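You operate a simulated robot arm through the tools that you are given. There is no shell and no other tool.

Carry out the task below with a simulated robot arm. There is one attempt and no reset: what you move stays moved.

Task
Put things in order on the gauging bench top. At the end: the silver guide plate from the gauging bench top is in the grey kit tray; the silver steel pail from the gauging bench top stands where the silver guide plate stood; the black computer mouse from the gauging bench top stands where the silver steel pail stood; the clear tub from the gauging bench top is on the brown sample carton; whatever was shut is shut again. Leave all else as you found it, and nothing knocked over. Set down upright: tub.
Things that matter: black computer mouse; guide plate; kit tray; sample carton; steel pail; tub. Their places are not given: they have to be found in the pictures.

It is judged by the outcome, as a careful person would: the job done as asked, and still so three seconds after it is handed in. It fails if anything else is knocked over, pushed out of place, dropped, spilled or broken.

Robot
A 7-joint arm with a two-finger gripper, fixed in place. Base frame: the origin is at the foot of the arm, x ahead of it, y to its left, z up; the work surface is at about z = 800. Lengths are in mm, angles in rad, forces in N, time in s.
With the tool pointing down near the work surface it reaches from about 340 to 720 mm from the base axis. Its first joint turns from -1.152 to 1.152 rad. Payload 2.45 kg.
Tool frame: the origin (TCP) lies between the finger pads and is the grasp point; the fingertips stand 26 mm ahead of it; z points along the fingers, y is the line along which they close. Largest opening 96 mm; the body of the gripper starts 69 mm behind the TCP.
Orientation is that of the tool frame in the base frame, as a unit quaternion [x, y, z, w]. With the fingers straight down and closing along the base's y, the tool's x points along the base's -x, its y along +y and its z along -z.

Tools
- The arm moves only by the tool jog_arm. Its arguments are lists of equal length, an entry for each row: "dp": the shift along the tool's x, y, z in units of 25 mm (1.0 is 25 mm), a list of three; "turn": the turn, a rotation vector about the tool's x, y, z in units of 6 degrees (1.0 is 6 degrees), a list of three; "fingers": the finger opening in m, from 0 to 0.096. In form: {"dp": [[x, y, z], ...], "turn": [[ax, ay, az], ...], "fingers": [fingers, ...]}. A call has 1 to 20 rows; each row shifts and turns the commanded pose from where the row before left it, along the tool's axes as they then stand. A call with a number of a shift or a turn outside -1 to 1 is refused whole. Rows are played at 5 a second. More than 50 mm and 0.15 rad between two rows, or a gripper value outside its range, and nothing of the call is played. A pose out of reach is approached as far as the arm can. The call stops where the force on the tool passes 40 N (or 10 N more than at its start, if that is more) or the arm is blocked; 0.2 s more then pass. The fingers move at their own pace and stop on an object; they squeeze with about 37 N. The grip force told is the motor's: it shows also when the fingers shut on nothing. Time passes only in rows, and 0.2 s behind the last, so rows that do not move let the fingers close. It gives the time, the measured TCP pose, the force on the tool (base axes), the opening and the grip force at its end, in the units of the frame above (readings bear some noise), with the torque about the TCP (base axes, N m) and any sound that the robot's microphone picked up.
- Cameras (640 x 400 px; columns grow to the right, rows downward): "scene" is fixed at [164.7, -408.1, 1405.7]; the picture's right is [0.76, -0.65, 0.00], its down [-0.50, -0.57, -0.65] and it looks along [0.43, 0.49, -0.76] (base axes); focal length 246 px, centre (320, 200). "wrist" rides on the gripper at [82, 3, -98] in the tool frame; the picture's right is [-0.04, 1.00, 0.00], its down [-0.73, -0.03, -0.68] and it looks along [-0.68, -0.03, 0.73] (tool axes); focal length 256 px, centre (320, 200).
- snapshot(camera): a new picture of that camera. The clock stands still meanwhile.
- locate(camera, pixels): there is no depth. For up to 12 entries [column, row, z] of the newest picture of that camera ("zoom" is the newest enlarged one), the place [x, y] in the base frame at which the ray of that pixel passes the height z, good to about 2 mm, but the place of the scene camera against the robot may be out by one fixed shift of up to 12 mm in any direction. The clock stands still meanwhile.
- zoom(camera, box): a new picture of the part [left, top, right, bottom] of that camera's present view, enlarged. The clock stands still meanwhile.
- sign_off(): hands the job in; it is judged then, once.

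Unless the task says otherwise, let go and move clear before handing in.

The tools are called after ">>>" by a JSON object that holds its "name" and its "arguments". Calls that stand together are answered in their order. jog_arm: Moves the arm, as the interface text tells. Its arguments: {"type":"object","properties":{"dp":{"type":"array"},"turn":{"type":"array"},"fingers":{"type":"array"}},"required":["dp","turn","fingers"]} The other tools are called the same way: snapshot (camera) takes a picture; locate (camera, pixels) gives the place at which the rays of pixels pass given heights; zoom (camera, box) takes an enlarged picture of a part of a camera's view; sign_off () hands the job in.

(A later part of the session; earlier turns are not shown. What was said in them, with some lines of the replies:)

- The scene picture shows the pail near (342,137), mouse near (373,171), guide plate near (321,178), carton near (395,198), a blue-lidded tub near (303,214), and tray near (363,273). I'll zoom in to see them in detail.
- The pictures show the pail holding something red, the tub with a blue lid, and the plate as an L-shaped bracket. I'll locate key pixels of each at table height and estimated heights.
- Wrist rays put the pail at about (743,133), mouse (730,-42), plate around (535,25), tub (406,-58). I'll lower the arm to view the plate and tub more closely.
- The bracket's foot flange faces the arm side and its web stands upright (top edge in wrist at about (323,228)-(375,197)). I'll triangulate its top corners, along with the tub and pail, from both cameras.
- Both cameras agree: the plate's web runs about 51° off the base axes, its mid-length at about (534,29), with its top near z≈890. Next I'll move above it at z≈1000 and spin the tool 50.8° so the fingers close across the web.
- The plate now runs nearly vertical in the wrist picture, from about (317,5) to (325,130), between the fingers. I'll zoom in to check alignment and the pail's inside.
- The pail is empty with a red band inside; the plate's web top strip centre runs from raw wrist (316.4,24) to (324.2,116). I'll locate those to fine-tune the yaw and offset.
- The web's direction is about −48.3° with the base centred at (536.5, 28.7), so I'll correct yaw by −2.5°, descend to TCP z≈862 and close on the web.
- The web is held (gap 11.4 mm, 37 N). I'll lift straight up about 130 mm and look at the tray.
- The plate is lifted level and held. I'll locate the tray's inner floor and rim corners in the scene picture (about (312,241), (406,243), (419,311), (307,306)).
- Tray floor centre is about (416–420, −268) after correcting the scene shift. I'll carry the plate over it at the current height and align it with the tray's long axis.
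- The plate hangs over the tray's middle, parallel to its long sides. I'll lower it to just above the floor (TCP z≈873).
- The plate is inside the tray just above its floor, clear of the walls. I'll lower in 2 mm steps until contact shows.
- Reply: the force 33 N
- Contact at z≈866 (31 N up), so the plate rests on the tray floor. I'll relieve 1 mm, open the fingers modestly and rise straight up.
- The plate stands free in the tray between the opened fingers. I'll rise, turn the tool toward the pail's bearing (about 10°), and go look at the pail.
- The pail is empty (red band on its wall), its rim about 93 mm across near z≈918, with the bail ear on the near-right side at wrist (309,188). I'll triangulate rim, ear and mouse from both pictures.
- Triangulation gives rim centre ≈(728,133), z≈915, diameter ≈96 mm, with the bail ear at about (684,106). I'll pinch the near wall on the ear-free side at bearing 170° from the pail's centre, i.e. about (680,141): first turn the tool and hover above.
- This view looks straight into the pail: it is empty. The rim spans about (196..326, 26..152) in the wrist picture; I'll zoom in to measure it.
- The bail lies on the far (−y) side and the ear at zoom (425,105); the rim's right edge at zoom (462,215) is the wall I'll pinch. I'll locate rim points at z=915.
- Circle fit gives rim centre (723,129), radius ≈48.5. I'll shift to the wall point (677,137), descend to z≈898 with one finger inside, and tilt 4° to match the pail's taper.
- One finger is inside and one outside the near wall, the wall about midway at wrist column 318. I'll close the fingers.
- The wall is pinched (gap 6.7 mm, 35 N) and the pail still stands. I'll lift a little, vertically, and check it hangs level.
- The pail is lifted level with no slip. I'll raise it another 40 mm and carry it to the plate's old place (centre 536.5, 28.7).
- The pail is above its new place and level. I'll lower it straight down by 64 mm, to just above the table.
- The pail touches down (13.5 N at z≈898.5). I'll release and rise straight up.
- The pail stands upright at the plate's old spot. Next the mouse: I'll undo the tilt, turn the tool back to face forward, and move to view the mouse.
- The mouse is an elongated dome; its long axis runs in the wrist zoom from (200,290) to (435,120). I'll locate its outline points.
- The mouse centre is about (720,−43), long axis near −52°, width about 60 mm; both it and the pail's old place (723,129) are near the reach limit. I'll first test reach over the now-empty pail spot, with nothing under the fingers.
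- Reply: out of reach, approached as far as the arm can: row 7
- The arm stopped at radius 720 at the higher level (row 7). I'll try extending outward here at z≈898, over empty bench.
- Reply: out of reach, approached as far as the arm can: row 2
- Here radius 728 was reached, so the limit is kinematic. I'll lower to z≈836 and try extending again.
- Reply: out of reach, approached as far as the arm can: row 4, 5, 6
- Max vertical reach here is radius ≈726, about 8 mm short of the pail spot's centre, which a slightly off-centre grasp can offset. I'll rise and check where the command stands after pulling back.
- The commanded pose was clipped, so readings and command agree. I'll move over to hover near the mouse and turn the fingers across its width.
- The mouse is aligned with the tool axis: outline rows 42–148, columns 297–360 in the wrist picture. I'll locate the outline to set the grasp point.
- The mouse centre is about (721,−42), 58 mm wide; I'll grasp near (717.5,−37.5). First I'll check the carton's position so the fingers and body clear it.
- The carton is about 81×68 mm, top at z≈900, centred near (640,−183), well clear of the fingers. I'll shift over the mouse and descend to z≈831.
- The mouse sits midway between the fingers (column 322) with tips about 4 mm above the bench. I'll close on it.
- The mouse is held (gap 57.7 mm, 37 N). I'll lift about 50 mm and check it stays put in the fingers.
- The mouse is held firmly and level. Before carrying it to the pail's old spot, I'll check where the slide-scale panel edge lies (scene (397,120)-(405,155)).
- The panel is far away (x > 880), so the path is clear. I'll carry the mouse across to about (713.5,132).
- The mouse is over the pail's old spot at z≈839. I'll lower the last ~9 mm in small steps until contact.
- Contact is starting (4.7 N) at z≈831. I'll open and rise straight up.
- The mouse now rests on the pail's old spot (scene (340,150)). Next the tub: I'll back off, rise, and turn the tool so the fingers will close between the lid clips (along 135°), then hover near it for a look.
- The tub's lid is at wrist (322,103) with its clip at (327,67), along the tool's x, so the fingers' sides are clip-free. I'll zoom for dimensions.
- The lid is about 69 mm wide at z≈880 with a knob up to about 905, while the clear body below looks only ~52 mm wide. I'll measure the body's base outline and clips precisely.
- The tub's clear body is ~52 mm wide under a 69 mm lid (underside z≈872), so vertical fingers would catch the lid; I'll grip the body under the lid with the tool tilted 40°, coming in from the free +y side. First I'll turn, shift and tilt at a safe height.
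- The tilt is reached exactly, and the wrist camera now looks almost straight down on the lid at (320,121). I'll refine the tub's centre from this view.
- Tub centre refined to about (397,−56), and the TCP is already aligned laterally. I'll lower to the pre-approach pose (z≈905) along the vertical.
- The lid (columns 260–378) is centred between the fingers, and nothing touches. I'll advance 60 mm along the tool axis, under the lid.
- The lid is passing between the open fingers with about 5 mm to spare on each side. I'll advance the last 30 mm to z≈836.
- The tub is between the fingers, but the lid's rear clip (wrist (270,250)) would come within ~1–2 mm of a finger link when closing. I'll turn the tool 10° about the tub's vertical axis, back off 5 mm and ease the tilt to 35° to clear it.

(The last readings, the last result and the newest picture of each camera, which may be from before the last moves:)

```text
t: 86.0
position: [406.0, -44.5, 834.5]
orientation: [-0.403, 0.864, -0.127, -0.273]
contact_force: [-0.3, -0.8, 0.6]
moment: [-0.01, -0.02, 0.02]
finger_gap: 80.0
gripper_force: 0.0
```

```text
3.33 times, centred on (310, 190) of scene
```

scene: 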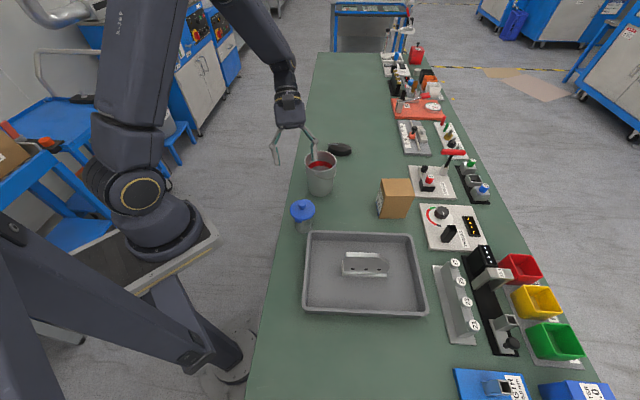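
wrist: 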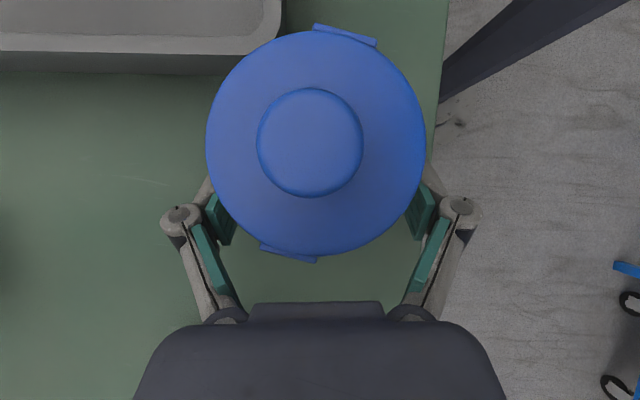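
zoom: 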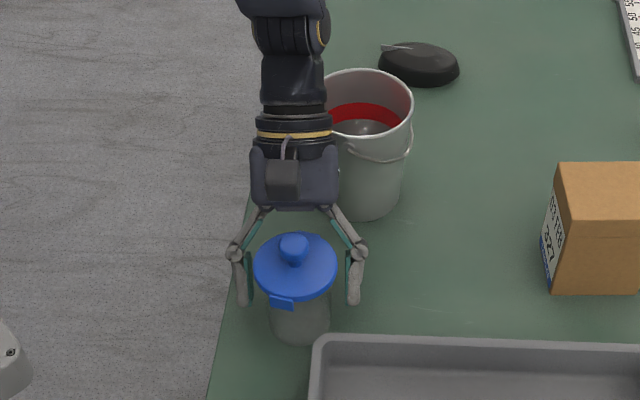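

The clip now sits well inside (columns 260–317), the lid is centred, and no contact is felt. I'll close the fingers on the body.

>>> {"name": "jog_arm", "arguments": {"dp": [[0, 0, 0], [0, 0, 0], [0, 0, 0], [0, 0, 0], [0, 0, 0], [0, 0, 0]], "turn": [[0, 0, 0], [0, 0, 0], [0, 0, 0], [0, 0, 0], [0, 0, 0], [0, 0, 0]], "fingers": [0.06, 0.05, 0.04, 0.03, 0.03, 0.03]}}

>>> {"name": "snapshot", "arguments": {"camera": "wrist"}}

>>> {"name": "zoom", "arguments": {"camera": "scene", "box": [270, 170, 340, 250]}}

```text
t: 87.4
position: [406.6, -44.0, 834.9]
orientation: [-0.403, 0.864, -0.127, -0.273]
contact_force: [1.4, 1.5, 5.4]
moment: [0.0, 0.05, -0.03]
finger_gap: 55.8
gripper_force: 37.3
```

```text
taken
```

wrist: 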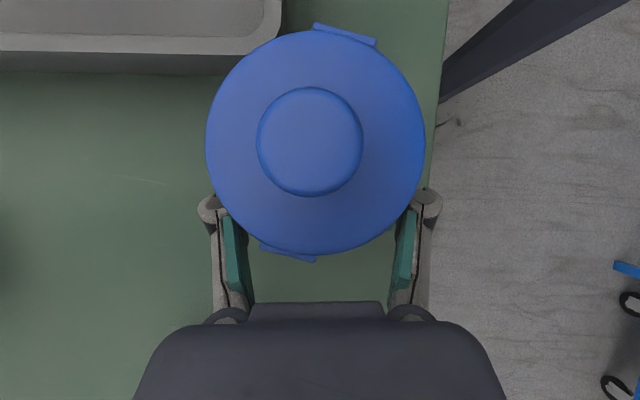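

```text
5.00 times, centred on (305, 210) of scene
```

zoom: 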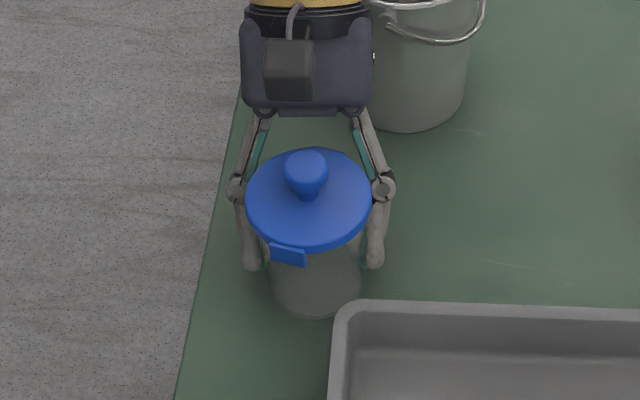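

The fingers closed to 55.8 mm on the body under the lid, and the tub hasn't shifted. I'll lift 12 mm vertically and check.

>>> {"name": "jog_arm", "arguments": {"dp": [[0.092, 0, -0.131], [0.092, 0, -0.131], [0.092, 0, -0.131], [0, 0, 0]], "turn": [[0, 0, 0], [0, 0, 0], [0, 0, 0], [0, 0, 0]], "fingers": [0.03, 0.03, 0.03, 0.03]}}

>>> {"name": "snapshot", "arguments": {"camera": "wrist"}}

>>> {"name": "zoom", "arguments": {"camera": "scene", "box": [270, 170, 340, 250]}}

```text
t: 88.4
position: [406.2, -43.7, 845.9]
orientation: [-0.404, 0.864, -0.128, -0.273]
contact_force: [-0.1, 0.3, -1.4]
moment: [0.0, -0.01, -0.01]
finger_gap: 55.6
gripper_force: 37.2
```

```text
taken
```

wrist: 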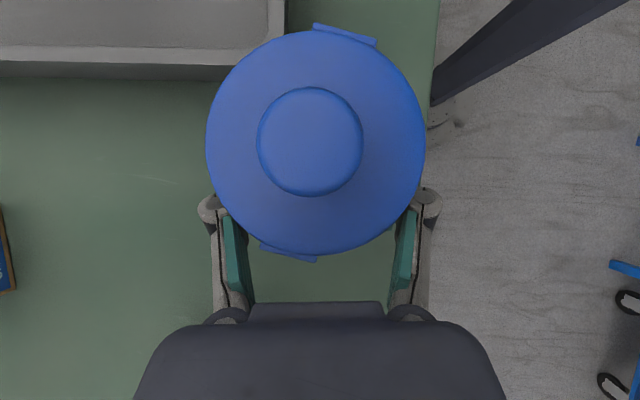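

```text
5.00 times, centred on (305, 210) of scene
```

zoom: 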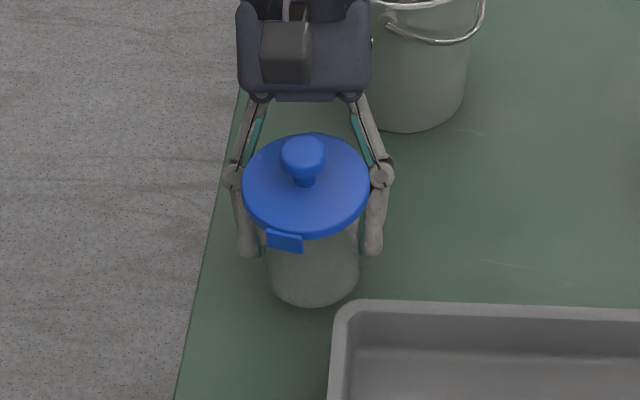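

The whole tub (body and lid) came up upright, about 1.4 N. I'll lift to z≈990 and then turn about the vertical by +35° so the arm can reach the carton sideways.

>>> {"name": "jog_arm", "arguments": {"dp": [[0.3, 0, -0.43], [0.551, 0, -0.786], [0.551, 0, -0.786], [0.551, 0, -0.786], [0.551, 0, -0.786], [0.551, 0, -0.786], [0.3, 0, -0.43], [0, 0, 0], [0, 0, 0], [0, 0, 0], [0, 0, 0], [0, 0, 0], [0, 0, 0], [0, 0, 0]], "turn": [[0, 0, 0], [0, 0, 0], [0, 0, 0], [0, 0, 0], [0, 0, 0], [0, 0, 0], [0, 0, 0], [0.558, 0, -0.796], [0.558, 0, -0.796], [0.558, 0, -0.796], [0.558, 0, -0.796], [0.558, 0, -0.796], [0.558, 0, -0.796], [0, 0, 0]], "fingers": [0.03, 0.03, 0.03, 0.03, 0.03, 0.03, 0.03, 0.03, 0.03, 0.03, 0.03, 0.03, 0.03, 0.03]}}

>>> {"name": "snapshot", "arguments": {"camera": "wrist"}}

>>> {"name": "snapshot", "arguments": {"camera": "scene"}}

```text
t: 91.4
position: [406.6, -44.2, 993.4]
orientation: [-0.646, 0.702, -0.204, -0.22]
contact_force: [-0.7, -0.5, 0.6]
moment: [0.01, -0.01, -0.01]
finger_gap: 55.7
gripper_force: 36.9
```

```text
taken
```

wrist: 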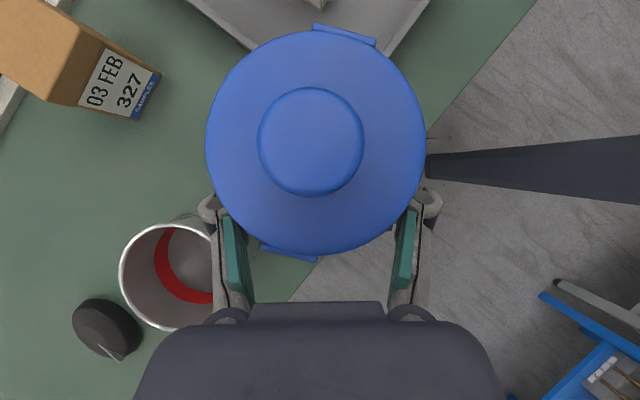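

```text
taken
```

scene: 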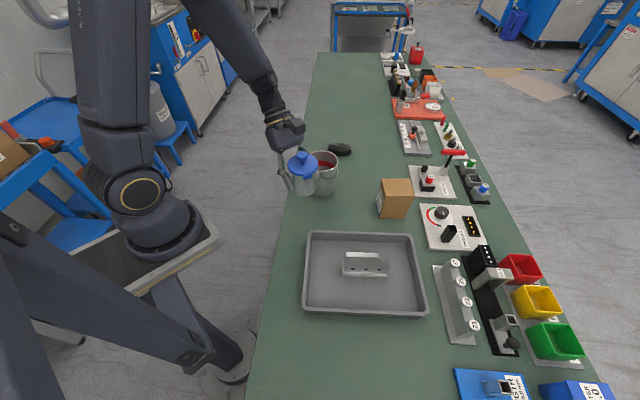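

The tub stays upright in the grip (view unchanged). I'll check the carton's corners from this wrist view (around (0–165, 0–120)) before carrying on.

>>> {"name": "zoom", "arguments": {"camera": "wrist", "box": [0, 0, 180, 130]}}

>>> {"name": "zoom", "arguments": {"camera": "scene", "box": [365, 165, 425, 230]}}

```text
3.08 times, centred on (90, 65) of wrist
```

zoom: 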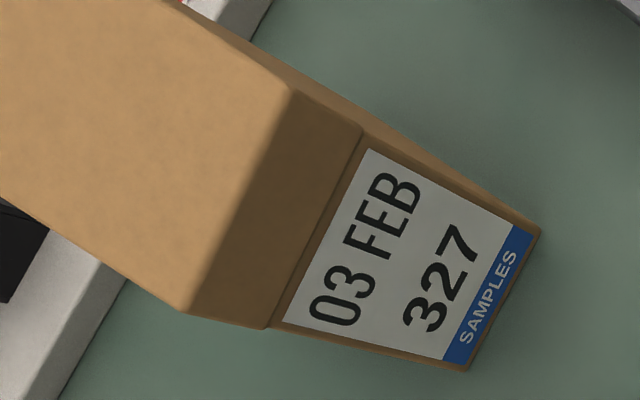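

```text
6.15 times, centred on (395, 198) of scene
```

zoom: 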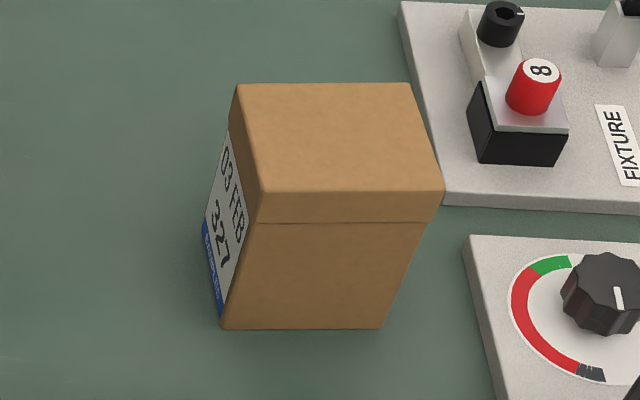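

I can see the carton's label face: base corners at wrist (161.5,74.7), (138.7,120.2) and top corners at (81.9,28.6), (46.1,101.4). I'll locate them in both pictures to fix its height and centre.

>>> {"name": "locate", "arguments": {"camera": "wrist", "pixels": [[161.5, 74.7, 800], [138.7, 120.2, 800], [81.9, 28.6, 900], [46.1, 101.4, 900], [81.9, 28.6, 895], [46.1, 101.4, 895], [81.9, 28.6, 905], [46.1, 101.4, 905]]}}

>>> {"name": "locate", "arguments": {"camera": "scene", "pixels": [[378.75, 218.8, 800], [404.75, 218.8, 800], [376, 203.2, 800], [381.5, 179.5, 900], [409.95, 179, 900], [415.3, 196.4, 900], [385.6, 196.9, 900]]}}

```text
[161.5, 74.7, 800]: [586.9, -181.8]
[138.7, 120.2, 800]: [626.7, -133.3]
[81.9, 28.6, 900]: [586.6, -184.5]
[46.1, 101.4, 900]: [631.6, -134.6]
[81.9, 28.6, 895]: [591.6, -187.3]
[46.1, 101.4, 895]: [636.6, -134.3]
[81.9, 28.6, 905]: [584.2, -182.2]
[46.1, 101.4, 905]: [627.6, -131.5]
```

```text
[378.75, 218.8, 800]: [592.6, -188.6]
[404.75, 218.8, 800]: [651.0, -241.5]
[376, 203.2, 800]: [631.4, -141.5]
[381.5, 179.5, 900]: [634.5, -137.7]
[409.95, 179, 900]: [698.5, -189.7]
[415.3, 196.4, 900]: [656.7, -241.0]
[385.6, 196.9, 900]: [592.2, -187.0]
```

Carton height is ~100 mm (top z≈900) with centre ≈(640.4,−184.3). I'll measure the held tub's centre relative to the TCP from the lid outline (wrist (206..427, 30..257), lid at z≈1039).

>>> {"name": "locate", "arguments": {"camera": "wrist", "pixels": [[206.5, 144, 1039], [426.5, 144, 1039], [316, 30.5, 1039], [316, 257, 1039], [310.5, 140, 1064], [260, 140, 1060], [363, 140, 1060]]}}

```text
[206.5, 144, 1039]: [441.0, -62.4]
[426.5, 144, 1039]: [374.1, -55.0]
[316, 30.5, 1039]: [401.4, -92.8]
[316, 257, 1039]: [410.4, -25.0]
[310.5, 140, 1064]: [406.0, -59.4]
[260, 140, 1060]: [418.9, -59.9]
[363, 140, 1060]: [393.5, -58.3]
```

The tub's centre sits 14.7 mm ahead (−y) of the TCP. I'll carry it to above the carton: TCP (640.6, −169.6) at the present height.

>>> {"name": "jog_arm", "arguments": {"dp": [[0.158, -0.443, 0.11], [0.315, -0.885, 0.221], [0.315, -0.885, 0.221], [0.315, -0.885, 0.221], [0.315, -0.885, 0.221], [0.315, -0.885, 0.221], [0.315, -0.885, 0.221], [0.315, -0.885, 0.221], [0.315, -0.885, 0.221], [0.315, -0.885, 0.221], [0.315, -0.885, 0.221], [0.158, -0.443, 0.11], [0, 0, 0], [0, 0, 0]], "turn": [[0, 0, 0], [0, 0, 0], [0, 0, 0], [0, 0, 0], [0, 0, 0], [0, 0, 0], [0, 0, 0], [0, 0, 0], [0, 0, 0], [0, 0, 0], [0, 0, 0], [0, 0, 0], [0, 0, 0], [0, 0, 0]], "fingers": [0.03, 0.03, 0.03, 0.03, 0.03, 0.03, 0.03, 0.03, 0.03, 0.03, 0.03, 0.03, 0.03, 0.03]}}

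>>> {"name": "snapshot", "arguments": {"camera": "wrist"}}

>>> {"name": "snapshot", "arguments": {"camera": "scene"}}

```text
t: 94.4
position: [640.3, -170.5, 995.1]
orientation: [-0.645, 0.702, -0.203, -0.222]
contact_force: [-0.6, 0.4, -0.6]
moment: [0.03, 0.02, 0.0]
finger_gap: 55.5
gripper_force: 37.0
```

```text
taken
```

wrist: 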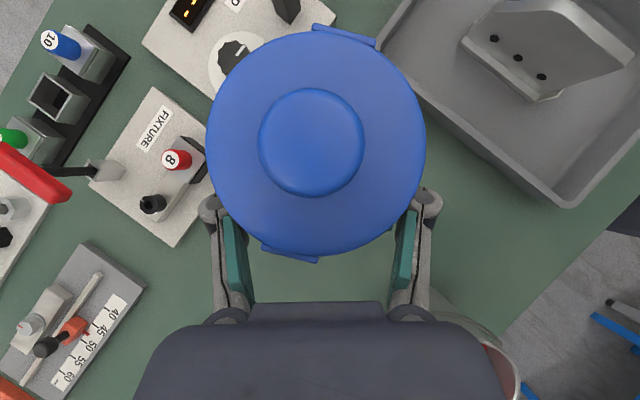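

```text
taken
```

scene: 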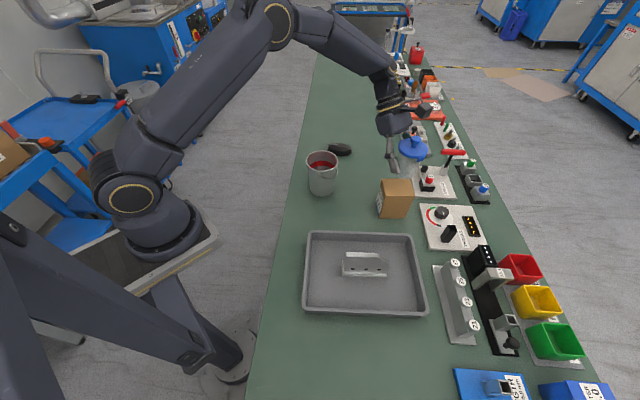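

The carton is fully hidden behind the lid in the wrist view, i.e. the tub is over it; nothing else is near. I'll lower 52 mm to just above the carton top.

>>> {"name": "jog_arm", "arguments": {"dp": [[-0.25, 0, 0.357], [-0.398, 0, 0.568], [-0.3, 0, 0.428], [-0.15, 0, 0.214], [-0.096, 0, 0.137], [0, 0, 0]], "turn": [[0, 0, 0], [0, 0, 0], [0, 0, 0], [0, 0, 0], [0, 0, 0], [0, 0, 0]], "fingers": [0.03, 0.03, 0.03, 0.03, 0.03, 0.03]}}

>>> {"name": "zoom", "arguments": {"camera": "scene", "box": [350, 120, 450, 230]}}

>>> {"name": "snapshot", "arguments": {"camera": "wrist"}}

```text
t: 95.8
position: [639.9, -169.1, 941.8]
orientation: [-0.645, 0.702, -0.204, -0.221]
contact_force: [-0.8, -0.2, -0.2]
moment: [0.0, 0.02, 0.02]
finger_gap: 55.8
gripper_force: 37.6
```

```text
3.64 times, centred on (400, 175) of scene
```

zoom: 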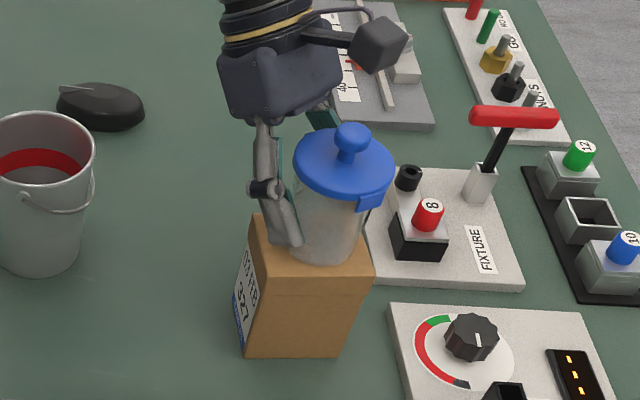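

```text
taken
```

wrist: 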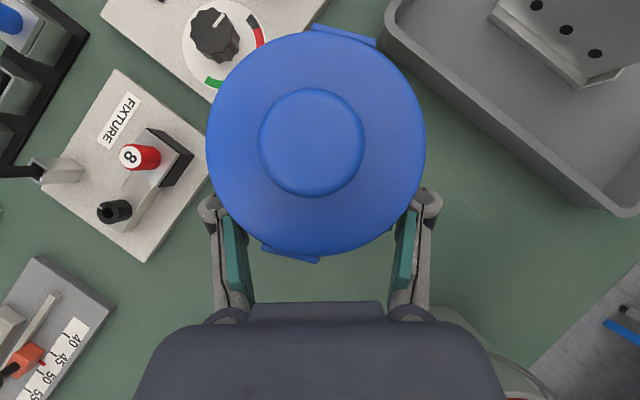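

The tub hovers ~6 mm above the carton top. I'll zoom to check centring before setting down.

>>> {"name": "zoom", "arguments": {"camera": "scene", "box": [375, 150, 425, 215]}}

```text
6.15 times, centred on (400, 182) of scene
```

zoom: 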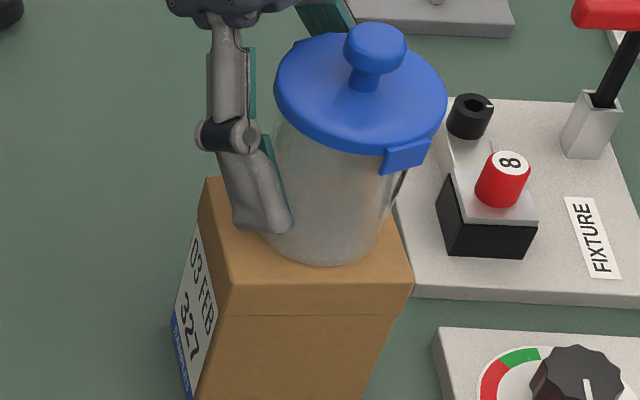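

I'll locate the lid and base outline in this zoom at their heights to compare the tub's axis with the carton's centre.

>>> {"name": "locate", "arguments": {"camera": "zoom", "pixels": [[274, 85, 987], [448, 100, 987], [350, 34, 987], [368, 150, 987], [328, 266, 906], [384, 235, 906], [206, 184.6, 900], [381, 181.5, 900], [414, 288.6, 900], [231, 291.7, 900], [378, 48, 1013]]}}

>>> {"name": "locate", "arguments": {"camera": "wrist", "pixels": [[206.5, 144, 987], [426.5, 144, 987], [316, 30.5, 987], [316, 257, 987], [310.5, 140, 1012]]}}

```text
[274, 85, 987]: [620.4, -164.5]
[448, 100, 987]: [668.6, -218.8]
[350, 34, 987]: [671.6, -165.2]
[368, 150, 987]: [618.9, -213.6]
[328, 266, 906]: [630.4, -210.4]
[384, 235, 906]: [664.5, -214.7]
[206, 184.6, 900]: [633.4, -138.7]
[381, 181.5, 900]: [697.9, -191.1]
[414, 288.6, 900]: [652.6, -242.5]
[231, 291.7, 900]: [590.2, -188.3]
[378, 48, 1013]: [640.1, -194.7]
```

```text
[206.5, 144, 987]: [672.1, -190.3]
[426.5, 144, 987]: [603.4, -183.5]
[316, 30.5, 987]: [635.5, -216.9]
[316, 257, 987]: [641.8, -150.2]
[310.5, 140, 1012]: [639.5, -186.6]
```

The lid centre (644.9,−190.5) matches the carton's centre (643.5,−190.2) in the same scene frame, so the tub is centred. I'll lower in small steps until it touches.

>>> {"name": "jog_arm", "arguments": {"dp": [[-0.046, 0, 0.066], [-0.023, 0, 0.033], [-0.023, 0, 0.033], [0, 0, 0]], "turn": [[0, 0, 0], [0, 0, 0], [0, 0, 0], [0, 0, 0]], "fingers": [0.03, 0.03, 0.03, 0.03]}}

```text
t: 96.8
position: [640.1, -170.2, 940.1]
orientation: [-0.645, 0.702, -0.205, -0.22]
contact_force: [-1.4, 0.9, 23.1]
moment: [-0.25, 0.25, -0.13]
finger_gap: 55.6
gripper_force: 37.0
```

Contact: 23 N at z≈940, so the tub's base is on the carton. I'll ease up about 1 mm to relieve the force and look.

>>> {"name": "jog_arm", "arguments": {"dp": [[0.035, 0, -0.05], [0, 0, 0]], "turn": [[0, 0, 0], [0, 0, 0]], "fingers": [0.03, 0.03]}}

>>> {"name": "zoom", "arguments": {"camera": "scene", "box": [375, 150, 425, 215]}}

>>> {"name": "snapshot", "arguments": {"camera": "wrist"}}

```text
t: 97.4
position: [641.2, -170.1, 940.8]
orientation: [-0.646, 0.702, -0.205, -0.221]
contact_force: [5.2, -3.1, 15.8]
moment: [-0.37, -0.04, 0.11]
finger_gap: 55.7
gripper_force: 36.9
```

```text
6.15 times, centred on (400, 182) of scene
```

zoom: 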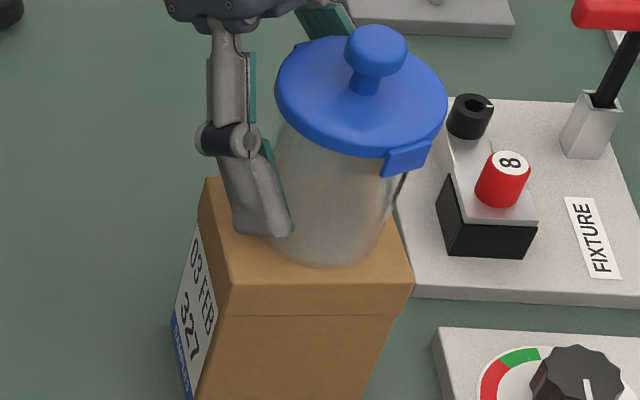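

```text
taken
```

wrist: 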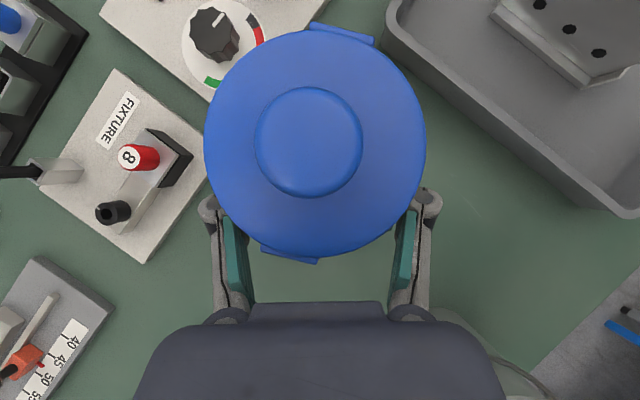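

Still 16 N pressing; the tub rests on the carton, lid shifted only ~1–2 px. I'll ease up another 1.2 mm before opening.

>>> {"name": "jog_arm", "arguments": {"dp": [[0.025, 0, -0.036], [0, 0, 0]], "turn": [[0, 0, 0], [0, 0, 0]], "fingers": [0.03, 0.03]}}

```text
t: 98.0
position: [639.4, -169.4, 939.0]
orientation: [-0.646, 0.701, -0.203, -0.222]
contact_force: [1.5, -1.4, 7.4]
moment: [-0.22, -0.02, 0.09]
finger_gap: 55.4
gripper_force: 37.2
```

Down to 7 N. One more small easing, then I'll open the fingers gradually to 80 mm.

>>> {"name": "jog_arm", "arguments": {"dp": [[0.014, 0, -0.02], [0, 0, 0], [0, 0, 0], [0, 0, 0], [0, 0, 0], [0, 0, 0], [0, 0, 0]], "turn": [[0, 0, 0], [0, 0, 0], [0, 0, 0], [0, 0, 0], [0, 0, 0], [0, 0, 0], [0, 0, 0]], "fingers": [0.03, 0.05, 0.058, 0.065, 0.072, 0.08, 0.08]}}

>>> {"name": "snapshot", "arguments": {"camera": "wrist"}}

>>> {"name": "zoom", "arguments": {"camera": "scene", "box": [375, 150, 425, 215]}}

```text
t: 99.6
position: [639.4, -169.0, 941.0]
orientation: [-0.645, 0.702, -0.204, -0.221]
contact_force: [-0.3, -0.2, 0.5]
moment: [0.05, 0.02, 0.03]
finger_gap: 79.8
gripper_force: 0.1
```

```text
taken
```

wrist: 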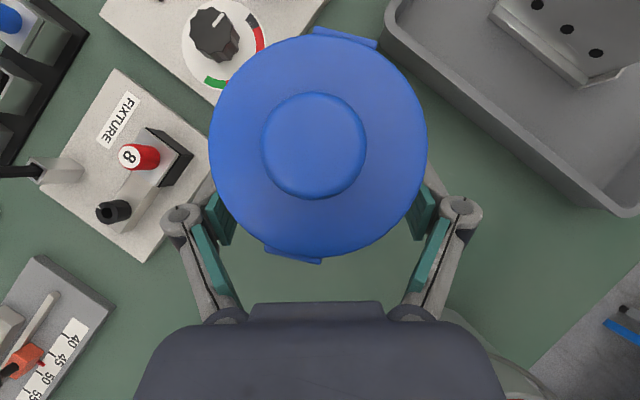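

```text
6.15 times, centred on (400, 182) of scene
```

zoom: 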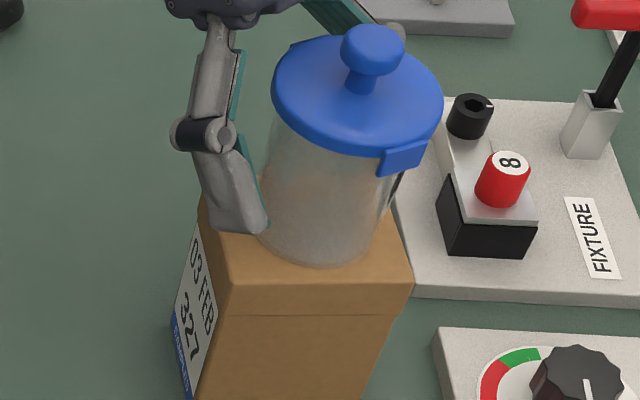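

The tub stands upright on the carton and the fingers are clear of it. I'll back out along the tool axis about 100 mm, then rise.

>>> {"name": "jog_arm", "arguments": {"dp": [[0, 0, -0.3], [0, 0, -0.6], [0, 0, -0.8], [0, 0, -0.8], [0, 0, -0.8], [0, 0, -0.8], [0, 0, 0]], "turn": [[0, 0, 0], [0, 0, 0], [0, 0, 0], [0, 0, 0], [0, 0, 0], [0, 0, 0], [0, 0, 0]], "fingers": [0.08, 0.08, 0.08, 0.08, 0.08, 0.08, 0.08]}}

>>> {"name": "snapshot", "arguments": {"camera": "wrist"}}

>>> {"name": "snapshot", "arguments": {"camera": "scene"}}

```text
t: 101.2
position: [644.7, -111.5, 1023.9]
orientation: [-0.645, 0.702, -0.204, -0.222]
contact_force: [0.1, 0.2, 0.5]
moment: [-0.01, 0.01, -0.02]
finger_gap: 80.2
gripper_force: 0.1
```

```text
taken
```

wrist: 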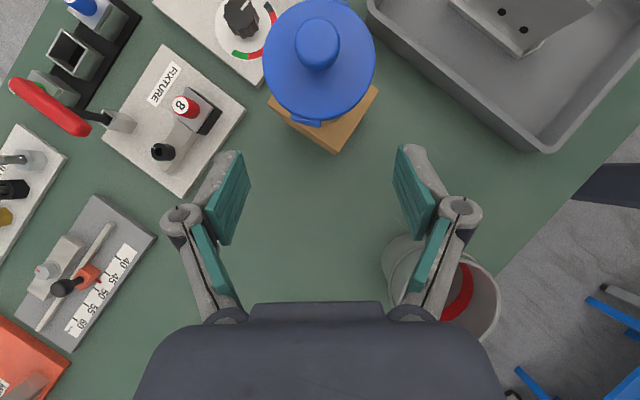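

```text
taken
```

scene: 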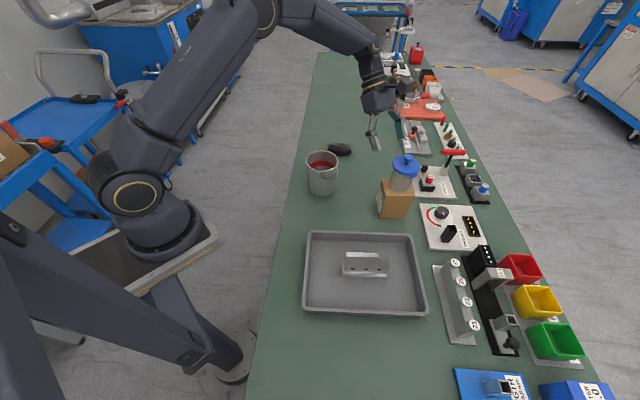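

Everything is standing: the tub is on the carton at scene (403,178). I'll zoom in to confirm and check the rest of the bench.

>>> {"name": "zoom", "arguments": {"camera": "scene", "box": [360, 140, 440, 230]}}

>>> {"name": "zoom", "arguments": {"camera": "scene", "box": [280, 120, 400, 320]}}

>>> {"name": "zoom", "arguments": {"camera": "wrist", "box": [240, 0, 400, 170]}}

```text
4.44 times, centred on (400, 185) of scene
```

zoom: 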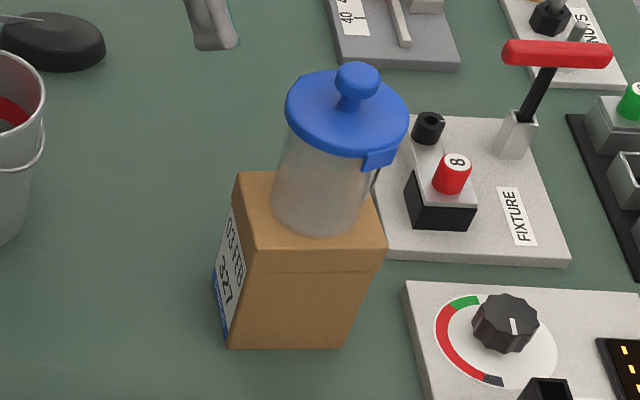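

```text
2.00 times, centred on (340, 220) of scene
```

zoom: 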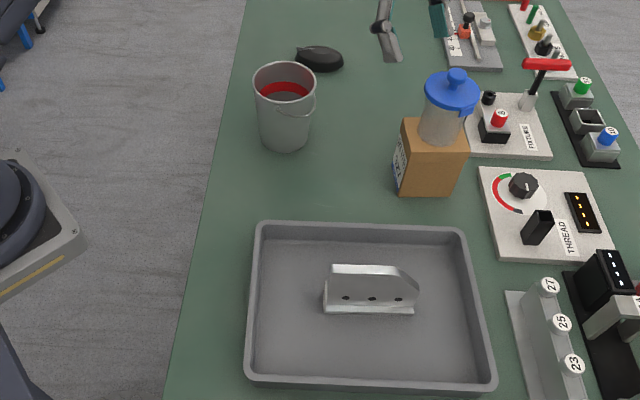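

```text
2.35 times, centred on (320, 85) of wrist
```

zoom: 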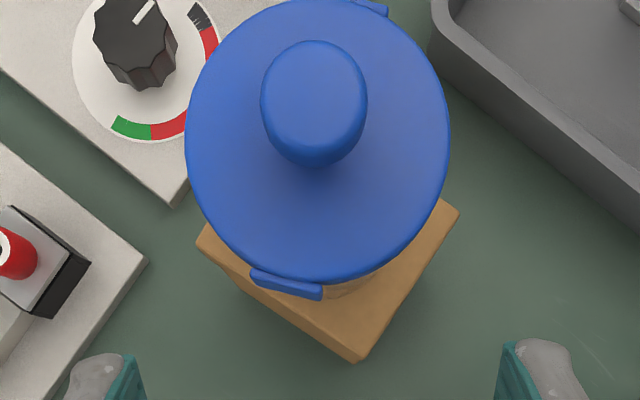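

The tub sits squarely supported on the carton, plate in the tray, pail and mouse in their new places. I'll draw further away, level the tool, and take final pictures.

>>> {"name": "jog_arm", "arguments": {"dp": [[0, 0, -0.9], [0, 0, -0.9], [0, 0, -0.6], [0, 0, 0], [0, 0, 0], [0, 0, 0], [0, 0, 0], [0, 0, 0], [0, 0, 0], [0, 0, 0], [0, 0, 0]], "turn": [[0, 0, 0], [0, 0, 0], [0, 0, 0], [0, -0.97, 0], [0, -0.97, 0], [0, -0.97, 0], [0, -0.97, 0], [0, -0.97, 0], [0, -0.97, 0], [0, 0, 0], [0, 0, 0]], "fingers": [0.08, 0.08, 0.08, 0.08, 0.08, 0.08, 0.08, 0.08, 0.08, 0.08, 0.08]}}

>>> {"name": "snapshot", "arguments": {"camera": "scene"}}

>>> {"name": "snapshot", "arguments": {"camera": "wrist"}}

```text
t: 103.6
position: [648.9, -77.0, 1074.3]
orientation: [-0.677, 0.736, 0.0, 0.001]
contact_force: [-0.2, 0.9, 0.3]
moment: [-0.01, 0.03, -0.03]
finger_gap: 80.1
gripper_force: 0.0
```

```text
taken
```

scene: 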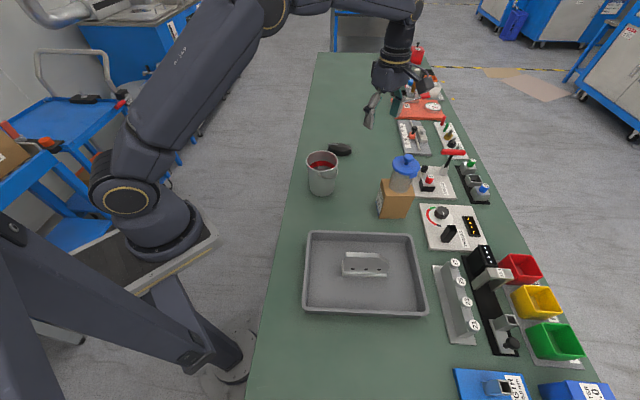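

```text
taken
```

wrist: 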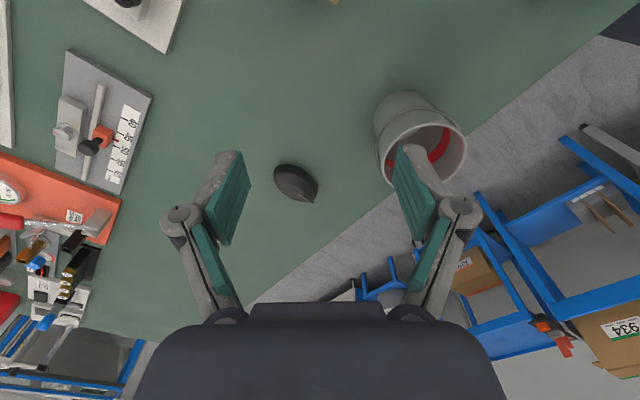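

Final check: I'll locate the pail's base and the mouse in the scene picture against the spots measured at the start (plate centre ≈(543,25) and pail centre ≈(732,126) in the scene frame).

>>> {"name": "zoom", "arguments": {"camera": "scene", "box": [290, 130, 370, 210]}}

>>> {"name": "locate", "arguments": {"camera": "wrist", "pixels": [[296, 182, 812], [274, 168, 808], [317, 197, 808], [407, 100, 800]]}}

```text
5.00 times, centred on (330, 170) of scene
```

zoom: 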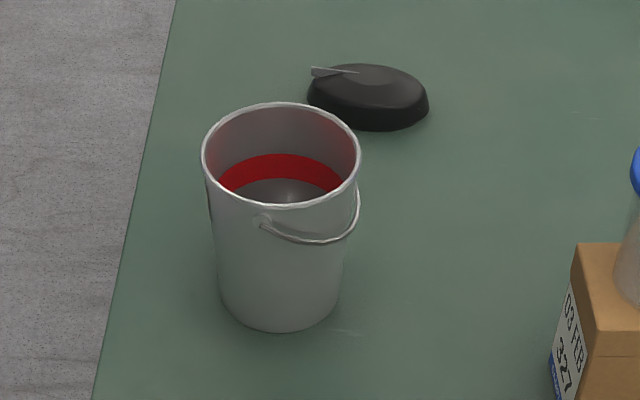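

```text
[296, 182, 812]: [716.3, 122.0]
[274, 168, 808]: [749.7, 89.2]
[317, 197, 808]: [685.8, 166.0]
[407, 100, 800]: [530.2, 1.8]
```

The mouse centre is at about (718,128) against the pail's old (723,129), the pail stands upright at about (537,28) where the plate was, and the tub is upright and shut on the carton, with the arm clear. I'm handing in the job.

>>> {"name": "sign_off", "arguments": {}}

```text
The job is handed in.
```

The bench is in order and I've handed the job in. The last pictures show everything standing, with nothing knocked over and the arm clear.

| Item | Where it is now | How close |
|---|---|---|
| Guide plate | Standing upright in the grey kit tray | Near the middle, clear of the walls |
| Steel pail | Upright where the plate stood, at about (538, 28) | About 2 mm from the plate's old centre |
| Computer mouse | Where the pail stood, at about (718, 128) | About 5 mm short of the pail's old centre |
| Tub | Upright on the sample carton, lid still shut | About 5 mm off the carton's centre, base fully on top |

- **Mouse:** the pail's old spot is slightly beyond the arm's reach with the tool pointing straight down. I gripped the mouse a little off-centre to make up most of the gap.
- **Tub:** I held it by the clear body under the lid, so the lid and its clips were not touched. It took about 23 N when it met the carton top. I eased that off before letting go, and it stood level.
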